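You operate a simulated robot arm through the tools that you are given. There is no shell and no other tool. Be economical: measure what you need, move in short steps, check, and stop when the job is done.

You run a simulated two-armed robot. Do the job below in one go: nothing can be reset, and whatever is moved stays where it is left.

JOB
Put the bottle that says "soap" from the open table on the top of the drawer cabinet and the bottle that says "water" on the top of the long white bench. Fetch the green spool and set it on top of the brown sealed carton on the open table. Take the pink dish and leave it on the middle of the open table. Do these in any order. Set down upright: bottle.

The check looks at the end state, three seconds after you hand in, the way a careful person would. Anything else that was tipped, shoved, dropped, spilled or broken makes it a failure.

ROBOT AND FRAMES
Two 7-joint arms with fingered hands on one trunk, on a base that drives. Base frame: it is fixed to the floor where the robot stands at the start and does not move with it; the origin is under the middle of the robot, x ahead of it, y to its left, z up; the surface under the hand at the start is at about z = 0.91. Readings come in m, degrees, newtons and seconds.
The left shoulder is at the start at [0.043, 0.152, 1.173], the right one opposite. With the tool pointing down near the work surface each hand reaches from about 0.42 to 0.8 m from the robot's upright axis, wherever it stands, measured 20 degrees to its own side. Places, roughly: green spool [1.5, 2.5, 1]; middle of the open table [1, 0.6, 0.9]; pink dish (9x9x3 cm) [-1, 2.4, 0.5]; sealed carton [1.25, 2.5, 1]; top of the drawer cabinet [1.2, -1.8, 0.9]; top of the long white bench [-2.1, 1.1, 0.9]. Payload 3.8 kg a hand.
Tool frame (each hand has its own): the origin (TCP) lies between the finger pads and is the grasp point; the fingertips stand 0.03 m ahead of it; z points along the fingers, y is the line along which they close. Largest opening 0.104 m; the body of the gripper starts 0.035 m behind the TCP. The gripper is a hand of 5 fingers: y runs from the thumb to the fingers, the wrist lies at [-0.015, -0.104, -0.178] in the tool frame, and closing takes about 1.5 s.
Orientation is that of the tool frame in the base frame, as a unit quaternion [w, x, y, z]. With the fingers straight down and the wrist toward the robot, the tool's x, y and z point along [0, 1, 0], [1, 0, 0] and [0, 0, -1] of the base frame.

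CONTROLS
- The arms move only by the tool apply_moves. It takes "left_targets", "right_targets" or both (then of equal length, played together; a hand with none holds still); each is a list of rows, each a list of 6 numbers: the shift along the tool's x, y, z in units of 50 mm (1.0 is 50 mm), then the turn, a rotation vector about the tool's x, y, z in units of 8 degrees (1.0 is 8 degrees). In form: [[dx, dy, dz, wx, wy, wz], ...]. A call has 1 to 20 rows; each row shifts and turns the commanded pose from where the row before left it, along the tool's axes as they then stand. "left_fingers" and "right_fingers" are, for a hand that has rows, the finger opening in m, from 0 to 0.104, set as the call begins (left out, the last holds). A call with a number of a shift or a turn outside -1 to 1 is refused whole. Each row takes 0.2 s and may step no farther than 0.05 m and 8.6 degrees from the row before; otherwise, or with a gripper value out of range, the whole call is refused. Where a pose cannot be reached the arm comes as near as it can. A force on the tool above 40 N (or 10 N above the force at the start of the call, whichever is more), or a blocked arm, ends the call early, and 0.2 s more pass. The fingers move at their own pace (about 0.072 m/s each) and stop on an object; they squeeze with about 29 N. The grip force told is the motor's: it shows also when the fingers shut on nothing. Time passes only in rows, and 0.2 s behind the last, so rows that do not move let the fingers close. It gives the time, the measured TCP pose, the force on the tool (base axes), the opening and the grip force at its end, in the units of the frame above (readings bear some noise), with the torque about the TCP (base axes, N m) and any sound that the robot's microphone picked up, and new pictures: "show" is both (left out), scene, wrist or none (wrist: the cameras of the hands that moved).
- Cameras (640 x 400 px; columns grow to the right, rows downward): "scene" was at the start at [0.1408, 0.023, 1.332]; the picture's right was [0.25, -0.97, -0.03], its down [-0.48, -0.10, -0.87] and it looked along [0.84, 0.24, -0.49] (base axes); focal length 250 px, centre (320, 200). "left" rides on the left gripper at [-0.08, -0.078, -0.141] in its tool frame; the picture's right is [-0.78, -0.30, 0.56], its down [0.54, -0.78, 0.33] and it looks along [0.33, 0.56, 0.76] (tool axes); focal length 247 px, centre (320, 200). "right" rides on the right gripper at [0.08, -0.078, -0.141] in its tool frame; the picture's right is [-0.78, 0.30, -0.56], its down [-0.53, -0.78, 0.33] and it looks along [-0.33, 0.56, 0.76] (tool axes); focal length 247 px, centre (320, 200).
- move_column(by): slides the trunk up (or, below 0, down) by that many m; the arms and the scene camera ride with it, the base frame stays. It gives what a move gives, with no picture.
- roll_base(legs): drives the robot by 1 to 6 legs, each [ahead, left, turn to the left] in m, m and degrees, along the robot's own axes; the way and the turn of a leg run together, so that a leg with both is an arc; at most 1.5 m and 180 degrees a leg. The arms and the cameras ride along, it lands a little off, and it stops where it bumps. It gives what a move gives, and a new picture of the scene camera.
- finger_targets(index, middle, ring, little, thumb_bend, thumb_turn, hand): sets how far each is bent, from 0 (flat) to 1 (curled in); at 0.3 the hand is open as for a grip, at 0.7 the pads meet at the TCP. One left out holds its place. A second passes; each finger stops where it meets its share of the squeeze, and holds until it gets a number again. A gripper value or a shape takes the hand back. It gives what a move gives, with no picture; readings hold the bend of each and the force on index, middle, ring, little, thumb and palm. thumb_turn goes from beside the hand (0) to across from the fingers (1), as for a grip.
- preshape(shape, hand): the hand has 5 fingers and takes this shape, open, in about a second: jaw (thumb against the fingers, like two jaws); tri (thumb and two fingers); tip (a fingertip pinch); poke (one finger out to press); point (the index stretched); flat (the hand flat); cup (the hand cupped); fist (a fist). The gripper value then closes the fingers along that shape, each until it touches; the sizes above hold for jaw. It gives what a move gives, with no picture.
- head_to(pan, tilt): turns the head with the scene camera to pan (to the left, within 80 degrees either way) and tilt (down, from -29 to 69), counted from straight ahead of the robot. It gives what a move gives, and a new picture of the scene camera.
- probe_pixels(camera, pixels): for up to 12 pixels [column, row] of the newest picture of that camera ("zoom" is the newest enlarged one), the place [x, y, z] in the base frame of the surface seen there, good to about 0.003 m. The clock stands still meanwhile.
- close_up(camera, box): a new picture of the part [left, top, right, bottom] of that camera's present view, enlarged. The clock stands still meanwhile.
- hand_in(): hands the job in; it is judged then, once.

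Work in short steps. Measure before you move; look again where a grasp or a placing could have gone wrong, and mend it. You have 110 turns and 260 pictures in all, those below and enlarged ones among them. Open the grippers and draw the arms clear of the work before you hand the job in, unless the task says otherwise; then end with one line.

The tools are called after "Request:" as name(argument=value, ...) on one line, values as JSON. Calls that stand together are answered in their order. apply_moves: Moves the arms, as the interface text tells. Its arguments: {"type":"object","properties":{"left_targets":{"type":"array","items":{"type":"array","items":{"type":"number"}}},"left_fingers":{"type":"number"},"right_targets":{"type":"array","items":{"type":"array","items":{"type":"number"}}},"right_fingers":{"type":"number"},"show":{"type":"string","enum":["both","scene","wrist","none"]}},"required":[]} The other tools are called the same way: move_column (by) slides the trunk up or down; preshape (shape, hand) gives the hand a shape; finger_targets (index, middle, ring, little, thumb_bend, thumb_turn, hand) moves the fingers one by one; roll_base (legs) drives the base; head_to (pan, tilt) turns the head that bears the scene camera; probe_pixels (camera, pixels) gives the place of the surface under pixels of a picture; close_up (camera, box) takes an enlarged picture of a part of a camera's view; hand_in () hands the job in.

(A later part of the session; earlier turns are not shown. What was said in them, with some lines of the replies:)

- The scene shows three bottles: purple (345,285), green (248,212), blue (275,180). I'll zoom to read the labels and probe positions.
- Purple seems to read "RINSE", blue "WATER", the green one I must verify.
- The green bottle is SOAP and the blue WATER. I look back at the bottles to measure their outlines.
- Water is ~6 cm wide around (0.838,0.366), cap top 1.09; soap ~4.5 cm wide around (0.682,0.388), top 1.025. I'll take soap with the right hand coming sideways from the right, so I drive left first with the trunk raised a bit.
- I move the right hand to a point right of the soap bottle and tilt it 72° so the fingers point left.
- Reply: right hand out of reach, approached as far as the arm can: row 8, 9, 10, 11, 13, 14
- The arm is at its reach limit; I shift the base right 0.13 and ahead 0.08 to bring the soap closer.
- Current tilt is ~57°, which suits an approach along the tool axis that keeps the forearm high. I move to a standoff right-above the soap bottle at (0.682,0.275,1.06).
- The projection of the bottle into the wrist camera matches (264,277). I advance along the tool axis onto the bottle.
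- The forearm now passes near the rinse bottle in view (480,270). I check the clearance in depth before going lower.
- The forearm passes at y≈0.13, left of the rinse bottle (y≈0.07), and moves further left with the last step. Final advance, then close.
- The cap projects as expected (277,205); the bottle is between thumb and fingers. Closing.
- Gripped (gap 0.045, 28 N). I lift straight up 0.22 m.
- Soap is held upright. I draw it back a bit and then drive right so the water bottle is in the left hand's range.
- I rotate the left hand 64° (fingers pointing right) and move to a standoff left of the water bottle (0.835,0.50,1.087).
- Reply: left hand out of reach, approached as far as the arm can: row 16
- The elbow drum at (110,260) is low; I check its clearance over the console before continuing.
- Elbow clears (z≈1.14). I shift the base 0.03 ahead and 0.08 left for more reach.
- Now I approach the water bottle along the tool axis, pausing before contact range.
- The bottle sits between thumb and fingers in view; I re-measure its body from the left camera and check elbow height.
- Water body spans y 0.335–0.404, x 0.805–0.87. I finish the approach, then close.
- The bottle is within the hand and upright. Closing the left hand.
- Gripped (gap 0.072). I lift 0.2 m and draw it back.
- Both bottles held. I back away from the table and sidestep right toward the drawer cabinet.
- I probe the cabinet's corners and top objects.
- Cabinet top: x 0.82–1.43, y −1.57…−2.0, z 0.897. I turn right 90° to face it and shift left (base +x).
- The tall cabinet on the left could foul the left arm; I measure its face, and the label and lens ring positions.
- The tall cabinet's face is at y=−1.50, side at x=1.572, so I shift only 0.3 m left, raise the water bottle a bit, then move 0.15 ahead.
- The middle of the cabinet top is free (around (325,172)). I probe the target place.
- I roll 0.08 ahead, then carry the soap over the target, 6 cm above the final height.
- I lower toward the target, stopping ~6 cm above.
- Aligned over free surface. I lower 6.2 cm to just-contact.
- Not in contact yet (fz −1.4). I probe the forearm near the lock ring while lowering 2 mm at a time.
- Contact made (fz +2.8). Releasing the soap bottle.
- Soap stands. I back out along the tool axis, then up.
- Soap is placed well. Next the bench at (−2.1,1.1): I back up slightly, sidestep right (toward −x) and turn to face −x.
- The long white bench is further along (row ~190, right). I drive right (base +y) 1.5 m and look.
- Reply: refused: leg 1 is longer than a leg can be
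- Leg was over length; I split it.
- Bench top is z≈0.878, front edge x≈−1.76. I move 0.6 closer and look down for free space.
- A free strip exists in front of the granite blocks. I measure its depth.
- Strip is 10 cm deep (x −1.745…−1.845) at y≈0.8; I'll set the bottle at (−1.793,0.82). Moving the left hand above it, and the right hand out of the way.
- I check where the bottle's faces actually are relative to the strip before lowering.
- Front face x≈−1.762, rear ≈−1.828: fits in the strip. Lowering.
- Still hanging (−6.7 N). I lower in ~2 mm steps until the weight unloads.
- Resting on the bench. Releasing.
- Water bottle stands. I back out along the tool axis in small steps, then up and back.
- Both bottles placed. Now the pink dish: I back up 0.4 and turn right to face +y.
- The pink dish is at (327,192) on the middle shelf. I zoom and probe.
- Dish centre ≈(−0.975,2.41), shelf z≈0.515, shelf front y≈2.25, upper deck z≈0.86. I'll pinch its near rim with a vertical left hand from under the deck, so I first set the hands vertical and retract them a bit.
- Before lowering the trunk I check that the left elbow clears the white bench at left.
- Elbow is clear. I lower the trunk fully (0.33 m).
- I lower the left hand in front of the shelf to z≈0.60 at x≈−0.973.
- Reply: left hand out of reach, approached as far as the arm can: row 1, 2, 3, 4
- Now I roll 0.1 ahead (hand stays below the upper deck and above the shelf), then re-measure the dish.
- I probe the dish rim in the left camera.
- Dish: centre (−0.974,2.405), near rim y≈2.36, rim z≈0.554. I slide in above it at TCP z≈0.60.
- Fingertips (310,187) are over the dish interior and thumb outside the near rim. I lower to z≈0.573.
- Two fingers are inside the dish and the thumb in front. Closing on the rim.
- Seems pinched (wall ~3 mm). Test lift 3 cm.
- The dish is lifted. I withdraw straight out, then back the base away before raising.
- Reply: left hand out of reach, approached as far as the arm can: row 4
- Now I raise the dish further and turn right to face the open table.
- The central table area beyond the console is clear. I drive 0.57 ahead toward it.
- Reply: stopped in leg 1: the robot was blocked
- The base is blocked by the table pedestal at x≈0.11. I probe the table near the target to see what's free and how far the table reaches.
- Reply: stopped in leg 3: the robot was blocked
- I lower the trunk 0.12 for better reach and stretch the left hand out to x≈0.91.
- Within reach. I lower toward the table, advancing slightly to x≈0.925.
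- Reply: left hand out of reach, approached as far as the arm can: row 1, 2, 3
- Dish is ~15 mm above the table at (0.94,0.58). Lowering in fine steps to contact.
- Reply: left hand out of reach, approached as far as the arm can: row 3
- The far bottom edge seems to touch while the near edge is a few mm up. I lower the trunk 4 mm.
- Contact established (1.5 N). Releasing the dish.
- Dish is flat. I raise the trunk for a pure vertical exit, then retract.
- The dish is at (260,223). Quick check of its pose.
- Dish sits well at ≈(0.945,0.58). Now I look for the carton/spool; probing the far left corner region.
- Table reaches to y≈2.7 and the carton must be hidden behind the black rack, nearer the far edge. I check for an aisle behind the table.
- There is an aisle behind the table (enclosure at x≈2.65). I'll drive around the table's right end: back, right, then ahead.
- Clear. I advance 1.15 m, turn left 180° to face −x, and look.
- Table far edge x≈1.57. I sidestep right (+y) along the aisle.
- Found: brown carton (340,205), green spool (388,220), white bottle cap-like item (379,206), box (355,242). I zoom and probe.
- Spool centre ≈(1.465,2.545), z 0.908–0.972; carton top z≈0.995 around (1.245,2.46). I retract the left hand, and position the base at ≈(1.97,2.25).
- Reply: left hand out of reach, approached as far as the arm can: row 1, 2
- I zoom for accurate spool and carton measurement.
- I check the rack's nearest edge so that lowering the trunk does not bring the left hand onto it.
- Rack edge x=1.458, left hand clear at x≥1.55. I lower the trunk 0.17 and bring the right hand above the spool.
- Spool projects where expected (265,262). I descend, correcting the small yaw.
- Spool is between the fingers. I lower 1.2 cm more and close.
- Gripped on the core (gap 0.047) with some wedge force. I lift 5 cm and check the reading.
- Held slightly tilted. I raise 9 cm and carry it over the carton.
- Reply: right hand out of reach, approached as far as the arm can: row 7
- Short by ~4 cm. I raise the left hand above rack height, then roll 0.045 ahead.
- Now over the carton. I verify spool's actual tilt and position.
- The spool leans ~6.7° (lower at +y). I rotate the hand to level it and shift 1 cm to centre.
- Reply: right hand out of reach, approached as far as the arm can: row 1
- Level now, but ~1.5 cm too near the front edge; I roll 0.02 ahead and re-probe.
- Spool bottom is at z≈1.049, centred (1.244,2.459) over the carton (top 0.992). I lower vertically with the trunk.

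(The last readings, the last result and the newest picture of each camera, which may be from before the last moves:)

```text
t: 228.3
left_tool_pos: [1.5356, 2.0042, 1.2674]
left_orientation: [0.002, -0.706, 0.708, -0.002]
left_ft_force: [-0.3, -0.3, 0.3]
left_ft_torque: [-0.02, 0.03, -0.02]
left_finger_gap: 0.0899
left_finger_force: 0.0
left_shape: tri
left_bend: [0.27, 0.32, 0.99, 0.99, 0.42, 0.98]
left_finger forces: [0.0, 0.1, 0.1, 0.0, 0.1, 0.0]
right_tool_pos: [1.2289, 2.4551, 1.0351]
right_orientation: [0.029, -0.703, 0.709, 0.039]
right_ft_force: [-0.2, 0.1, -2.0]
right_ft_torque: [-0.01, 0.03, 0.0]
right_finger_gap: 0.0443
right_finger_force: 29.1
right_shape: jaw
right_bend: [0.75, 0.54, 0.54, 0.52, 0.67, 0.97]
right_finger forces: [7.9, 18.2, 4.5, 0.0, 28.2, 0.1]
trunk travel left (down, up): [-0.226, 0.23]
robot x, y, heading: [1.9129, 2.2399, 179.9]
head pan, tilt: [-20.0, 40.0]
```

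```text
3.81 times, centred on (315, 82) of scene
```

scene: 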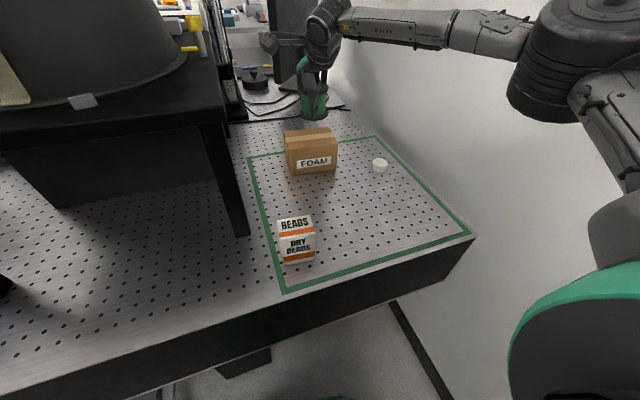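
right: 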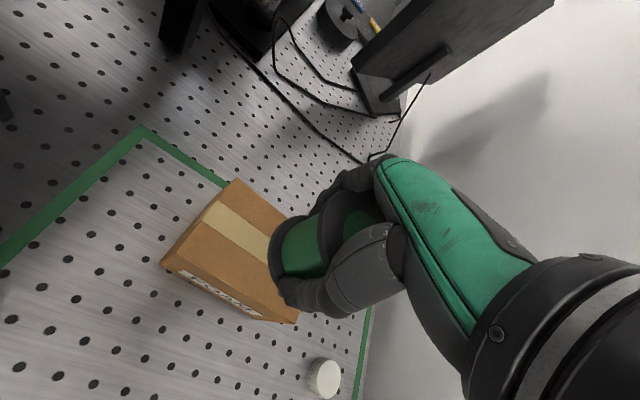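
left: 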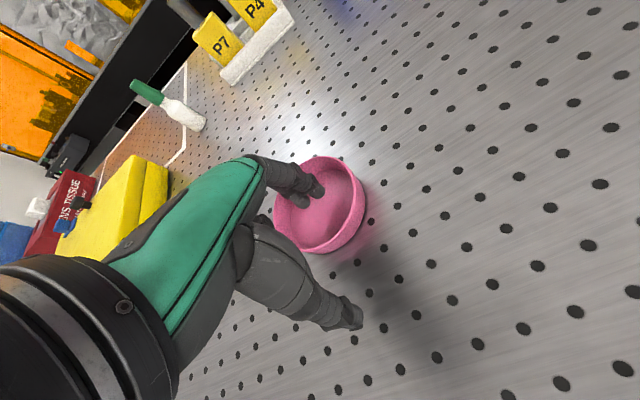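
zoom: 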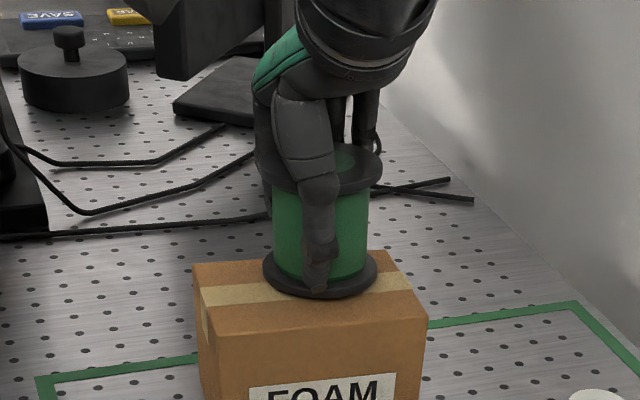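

Nearly on. A few more mm.

Request:
move_column(by=-0.004)

Request:
move_column(by=-0.003)

Request:
close_up(camera="scene", box=[270, 30, 360, 135])

```text
t: 228.8
left_tool_pos: [1.5365, 2.0042, 1.2647]
left_orientation: [0.002, -0.706, 0.708, -0.002]
left_ft_force: [-0.6, -0.3, 0.4]
left_ft_torque: [-0.01, 0.06, 0.0]
left_finger_gap: 0.0898
left_finger_force: 0.1
left_shape: tri
left_bend: [0.27, 0.32, 0.99, 0.99, 0.42, 0.98]
left_finger forces: [0.1, 0.0, 0.0, 0.0, 0.0, 0.0]
right_tool_pos: [1.2279, 2.4558, 1.0343]
right_orientation: [0.028, -0.703, 0.709, 0.042]
right_ft_force: [-0.6, 0.7, 7.0]
right_ft_torque: [0.01, 0.31, 0.01]
right_finger_gap: 0.0443
right_finger_force: 28.7
right_shape: jaw
right_bend: [0.75, 0.54, 0.54, 0.52, 0.67, 0.97]
right_finger forces: [7.6, 24.5, 4.9, 0.0, 28.2, 0.1]
trunk travel left (down, up): [-0.222, 0.234]
robot x, y, heading: [1.9135, 2.2387, 179.8]
head pan, tilt: [-20.0, 40.0]
```

```text
t: 229.3
left_tool_pos: [1.5372, 2.0028, 1.262]
left_orientation: [0.002, -0.705, 0.709, -0.002]
left_ft_force: [-0.4, 0.2, 0.0]
left_ft_torque: [0.0, 0.01, 0.02]
left_finger_gap: 0.0898
left_finger_force: 0.1
left_shape: tri
left_bend: [0.27, 0.32, 0.99, 0.99, 0.42, 0.98]
left_finger forces: [0.0, 0.1, 0.0, 0.0, 0.1, 0.1]
right_tool_pos: [1.2263, 2.453, 1.0333]
right_orientation: [0.026, -0.703, 0.709, 0.042]
right_ft_force: [-3.0, 2.1, 17.4]
right_ft_torque: [0.2, 0.68, -0.01]
right_finger_gap: 0.0444
right_finger_force: 29.2
right_shape: jaw
right_bend: [0.75, 0.54, 0.54, 0.52, 0.67, 0.97]
right_finger forces: [7.8, 32.3, 5.5, 0.1, 28.7, 0.1]
trunk travel left (down, up): [-0.219, 0.237]
robot x, y, heading: [1.9116, 2.2352, 179.6]
head pan, tilt: [-20.0, 40.0]
```

```text
3.81 times, centred on (315, 82) of scene
```

zoom: 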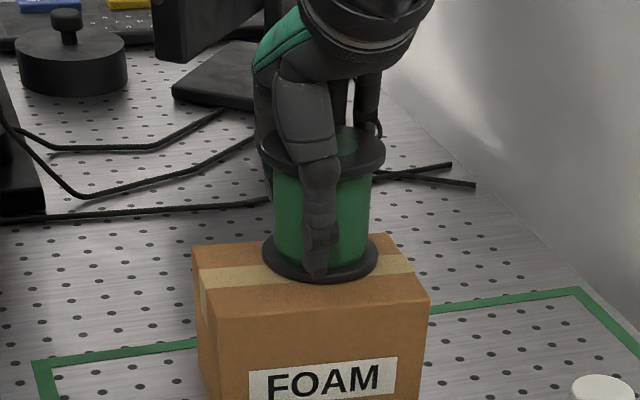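

Contact with 17 N; I ease up 2 mm then release.

Request:
move_column(by=0.003)

Request:
apply_moves(right_targets=[[0, 0, 0, 0, 0, 0], [0, 0, 0, 0, 0, 0], [0, 0, 0, 0, 0, 0], [0, 0, 0, 0, 0, 0], [0, 0, 0, 0, 0, 0], [0, 0, 0, 0, 0, 0]], right_fingers=0.104, show="wrist")

Request:
close_up(camera="scene", box=[270, 30, 360, 135])

```text
t: 229.8
left_tool_pos: [1.5374, 2.0043, 1.2655]
left_orientation: [0.002, -0.706, 0.708, -0.003]
left_ft_force: [-0.6, 0.2, -0.9]
left_ft_torque: [-0.04, -0.01, 0.0]
left_finger_gap: 0.0897
left_finger_force: 0.1
left_shape: tri
left_bend: [0.27, 0.32, 0.99, 0.99, 0.42, 0.98]
left_finger forces: [0.0, 0.0, 0.0, 0.0, 0.0, 0.0]
right_tool_pos: [1.2273, 2.4542, 1.0335]
right_orientation: [0.028, -0.704, 0.709, 0.04]
right_ft_force: [-6.2, 1.3, 14.8]
right_ft_torque: [0.12, 0.68, 0.01]
right_finger_gap: 0.0445
right_finger_force: 28.9
right_shape: jaw
right_bend: [0.75, 0.53, 0.54, 0.52, 0.67, 0.97]
right_finger forces: [8.4, 30.7, 5.8, 0.1, 27.4, 0.0]
trunk travel left (down, up): [-0.222, 0.234]
robot x, y, heading: [1.9161, 2.2329, 180.0]
head pan, tilt: [-20.0, 40.0]
```

```text
t: 231.2
left_tool_pos: [1.5365, 2.0033, 1.2631]
left_orientation: [0.003, -0.706, 0.708, -0.003]
left_ft_force: [-0.3, 0.7, 0.0]
left_ft_torque: [0.02, -0.01, -0.01]
left_finger_gap: 0.0898
left_finger_force: 0.0
left_shape: tri
left_bend: [0.27, 0.32, 0.99, 0.99, 0.42, 0.98]
left_finger forces: [0.1, 0.0, 0.1, 0.0, 0.0, 0.0]
right_tool_pos: [1.2269, 2.4549, 1.0325]
right_orientation: [0.029, -0.704, 0.709, 0.04]
right_ft_force: [-0.6, 0.3, -0.1]
right_ft_torque: [0.0, 0.01, -0.01]
right_finger_gap: 0.1038
right_finger_force: 0.0
right_shape: jaw
right_bend: [0.3, 0.3, 0.3, 0.3, 0.3, 0.97]
right_finger forces: [0.1, 0.0, 0.1, 0.0, 0.1, 0.0]
trunk travel left (down, up): [-0.222, 0.234]
robot x, y, heading: [1.9142, 2.2366, 179.8]
head pan, tilt: [-20.0, 40.0]
```

right: 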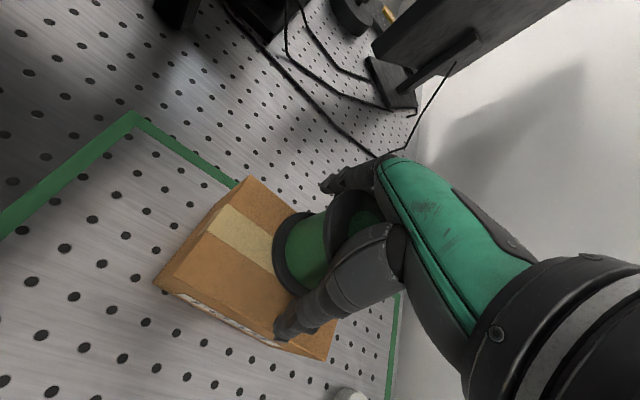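

```text
3.81 times, centred on (315, 82) of scene
```

zoom: 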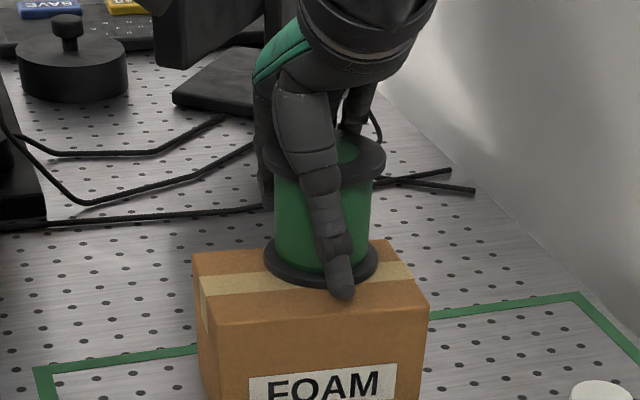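

Spool stands on the carton. I centre the open hand (1.2 cm toward the robot), then raise the trunk vertically.

Request:
apply_moves(right_targets=[[0, -0.12, 0, 0, 0, 0], [0, -0.12, 0, 0, 0, 0]], show="none")

Request:
move_column(by=0.05)

Request:
close_up(camera="scene", box=[250, 30, 400, 190])

```text
t: 231.8
left_tool_pos: [1.5362, 2.0034, 1.2644]
left_orientation: [0.002, -0.705, 0.709, -0.003]
left_ft_force: [0.1, 0.4, 0.2]
left_ft_torque: [-0.02, -0.02, -0.02]
left_finger_gap: 0.0898
left_finger_force: 0.1
left_shape: tri
left_bend: [0.27, 0.32, 0.99, 0.99, 0.42, 0.98]
left_finger forces: [0.0, 0.1, 0.0, 0.2, 0.0, 0.0]
right_tool_pos: [1.2384, 2.4538, 1.0322]
right_orientation: [0.029, -0.704, 0.709, 0.039]
right_ft_force: [-1.0, -1.0, -0.3]
right_ft_torque: [0.04, 0.0, 0.02]
right_finger_gap: 0.1038
right_finger_force: 0.0
right_shape: jaw
right_bend: [0.3, 0.3, 0.3, 0.3, 0.3, 0.97]
right_finger forces: [0.6, 0.1, 0.0, 0.0, 0.0, 0.0]
trunk travel left (down, up): [-0.222, 0.234]
robot x, y, heading: [1.915, 2.2369, 180.1]
head pan, tilt: [-20.0, 40.0]
```

```text
t: 232.8
left_tool_pos: [1.5339, 2.0041, 1.3137]
left_orientation: [0.003, -0.705, 0.709, -0.003]
left_ft_force: [-0.3, 0.0, 0.4]
left_ft_torque: [-0.02, -0.04, -0.01]
left_finger_gap: 0.0895
left_finger_force: 0.1
left_shape: tri
left_bend: [0.27, 0.32, 0.99, 0.99, 0.42, 0.98]
left_finger forces: [0.0, 0.0, 0.0, 0.0, 0.0, 0.0]
right_tool_pos: [1.2387, 2.4551, 1.0802]
right_orientation: [0.029, -0.704, 0.709, 0.039]
right_ft_force: [-0.7, 0.1, -0.1]
right_ft_torque: [-0.02, 0.01, 0.01]
right_finger_gap: 0.104
right_finger_force: 0.2
right_shape: jaw
right_bend: [0.3, 0.3, 0.3, 0.3, 0.3, 0.97]
right_finger forces: [0.0, 0.1, 0.1, 0.0, 0.1, 0.0]
trunk travel left (down, up): [-0.272, 0.184]
robot x, y, heading: [1.9131, 2.2356, 179.8]
head pan, tilt: [-20.0, 40.0]
```

```text
2.50 times, centred on (325, 110) of scene
```

zoom: 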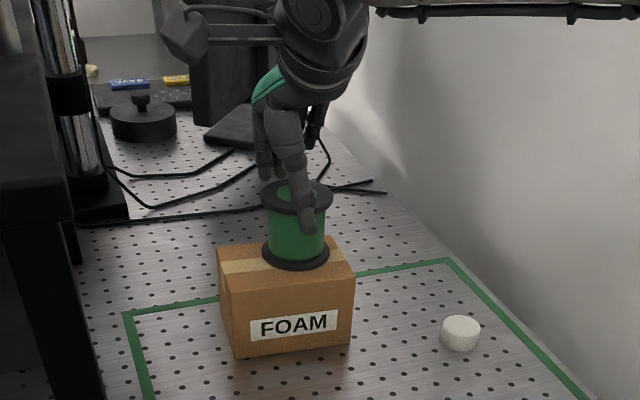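

Spool stays. I raise further, then back the base off.

Request:
move_column(by=0.15)

Request:
roll_base(legs=[[-0.2, 0, 0]])

Request:
close_up(camera="scene", box=[200, 60, 420, 240])

```text
t: 234.5
left_tool_pos: [1.537, 2.0045, 1.4647]
left_orientation: [0.002, -0.706, 0.709, -0.003]
left_ft_force: [-0.2, -0.6, 0.2]
left_ft_torque: [-0.02, -0.01, 0.02]
left_finger_gap: 0.0897
left_finger_force: 0.0
left_shape: tri
left_bend: [0.27, 0.32, 0.99, 0.99, 0.42, 0.98]
left_finger forces: [0.1, 0.0, 0.0, 0.0, 0.0, 0.0]
right_tool_pos: [1.2488, 2.455, 1.2696]
right_orientation: [0.011, -0.702, 0.71, 0.058]
right_ft_force: [1.0, -1.1, 0.0]
right_ft_torque: [-0.04, 0.01, 0.02]
right_finger_gap: 0.1036
right_finger_force: 0.1
right_shape: jaw
right_bend: [0.3, 0.3, 0.3, 0.3, 0.3, 0.97]
right_finger forces: [0.0, 0.0, 0.0, 0.0, 0.0, 0.1]
trunk travel left (down, up): [-0.422, 0.034]
robot x, y, heading: [1.9162, 2.241, 179.8]
head pan, tilt: [-20.0, 40.0]
```

```text
t: 236.1
left_tool_pos: [1.732, 2.0044, 1.464]
left_orientation: [0.004, -0.706, 0.708, -0.004]
left_ft_force: [-1.0, 0.1, 0.0]
left_ft_torque: [0.0, 0.01, 0.01]
left_finger_gap: 0.0898
left_finger_force: 0.1
left_shape: tri
left_bend: [0.27, 0.32, 0.99, 0.99, 0.42, 0.98]
left_finger forces: [0.1, 0.1, 0.0, 0.0, 0.0, 0.0]
right_tool_pos: [1.4464, 2.4541, 1.2664]
right_orientation: [0.012, -0.702, 0.709, 0.057]
right_ft_force: [0.4, 0.4, 0.6]
right_ft_torque: [0.0, -0.01, 0.01]
right_finger_gap: 0.104
right_finger_force: 0.0
right_shape: jaw
right_bend: [0.3, 0.3, 0.3, 0.3, 0.3, 0.97]
right_finger forces: [0.0, 0.0, 0.1, 0.0, 0.0, 0.0]
trunk travel left (down, up): [-0.422, 0.034]
robot x, y, heading: [2.1183, 2.2392, 180.0]
head pan, tilt: [-20.0, 40.0]
```

scene: 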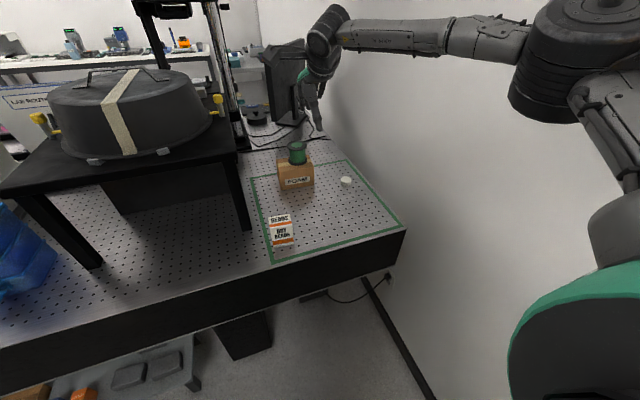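

```text
2.22 times, centred on (310, 150) of scene
```

zoom: 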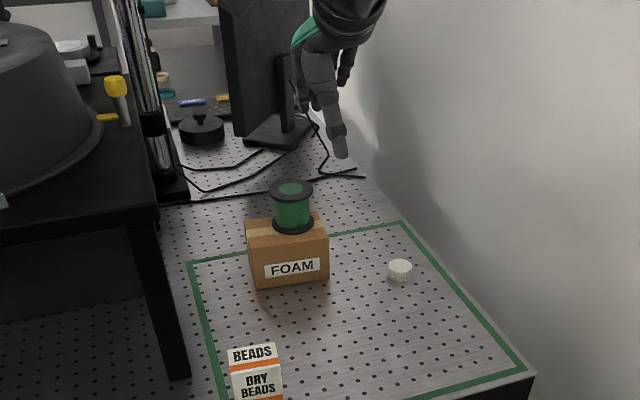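

The spool stands on the carton and everything else is undisturbed. I draw the right arm back before handing in.

Request:
apply_moves(right_targets=[[0, -0.9, -0.1, 0, 0, 0], [0, -0.9, -0.1, 0, 0, 0], [0, -0.9, -0.1, 0, 0, 0], [0, -0.9, -0.1, 0, 0, 0], [0, -0.9, -0.1, 0, 0, 0]], left_targets=[[0, 0, 0, 0, 0, 0], [0, 0, 0, 0, 0, 0], [0, 0, 0, 0, 0, 0], [0, 0, 0, 0, 0, 0], [0, 0, 0, 0, 0, 0]], left_fingers=0.104, show="scene")

```text
t: 237.3
left_tool_pos: [1.7398, 2.0037, 1.4654]
left_orientation: [0.001, -0.707, 0.708, -0.001]
left_ft_force: [-0.3, 0.4, -0.8]
left_ft_torque: [0.0, 0.02, 0.02]
left_finger_gap: 0.1034
left_finger_force: 0.1
left_shape: tri
left_bend: [0.3, 0.3, 0.99, 0.99, 0.3, 0.98]
left_finger forces: [0.1, 0.1, 0.0, 0.0, 0.0, 0.0]
right_tool_pos: [1.6789, 2.4498, 1.276]
right_orientation: [0.009, -0.702, 0.71, 0.059]
right_ft_force: [-1.2, 0.0, -0.8]
right_ft_torque: [-0.01, 0.01, 0.03]
right_finger_gap: 0.1037
right_finger_force: 0.0
right_shape: jaw
right_bend: [0.3, 0.3, 0.3, 0.3, 0.3, 0.97]
right_finger forces: [0.0, 0.0, 0.1, 0.1, 0.0, 0.0]
trunk travel left (down, up): [-0.422, 0.034]
robot x, y, heading: [2.1186, 2.2377, 180.1]
head pan, tilt: [-20.0, 40.0]
```

scene: 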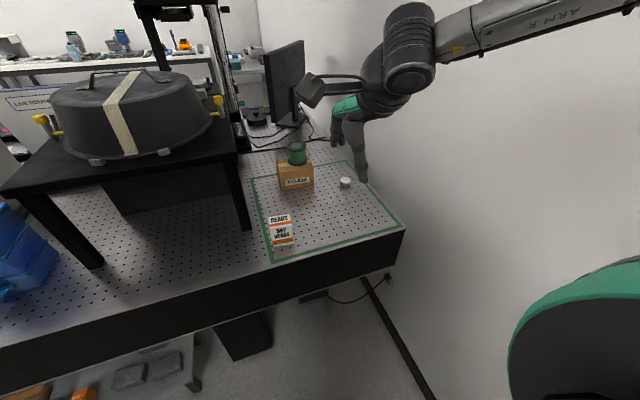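

All four items are in place and both hands are empty and clear; handing in.

Request:
hand_in()

```text
The job is handed in.
```

I placed all four items and handed the job in: soap is upright on the drawer cabinet, water is upright on the long white bench, and the green spool is on top of the carton. The pink dish is about 5 cm short of the given table middle, at roughly x 0.945, y 0.58, because the table's pedestal stopped the base.
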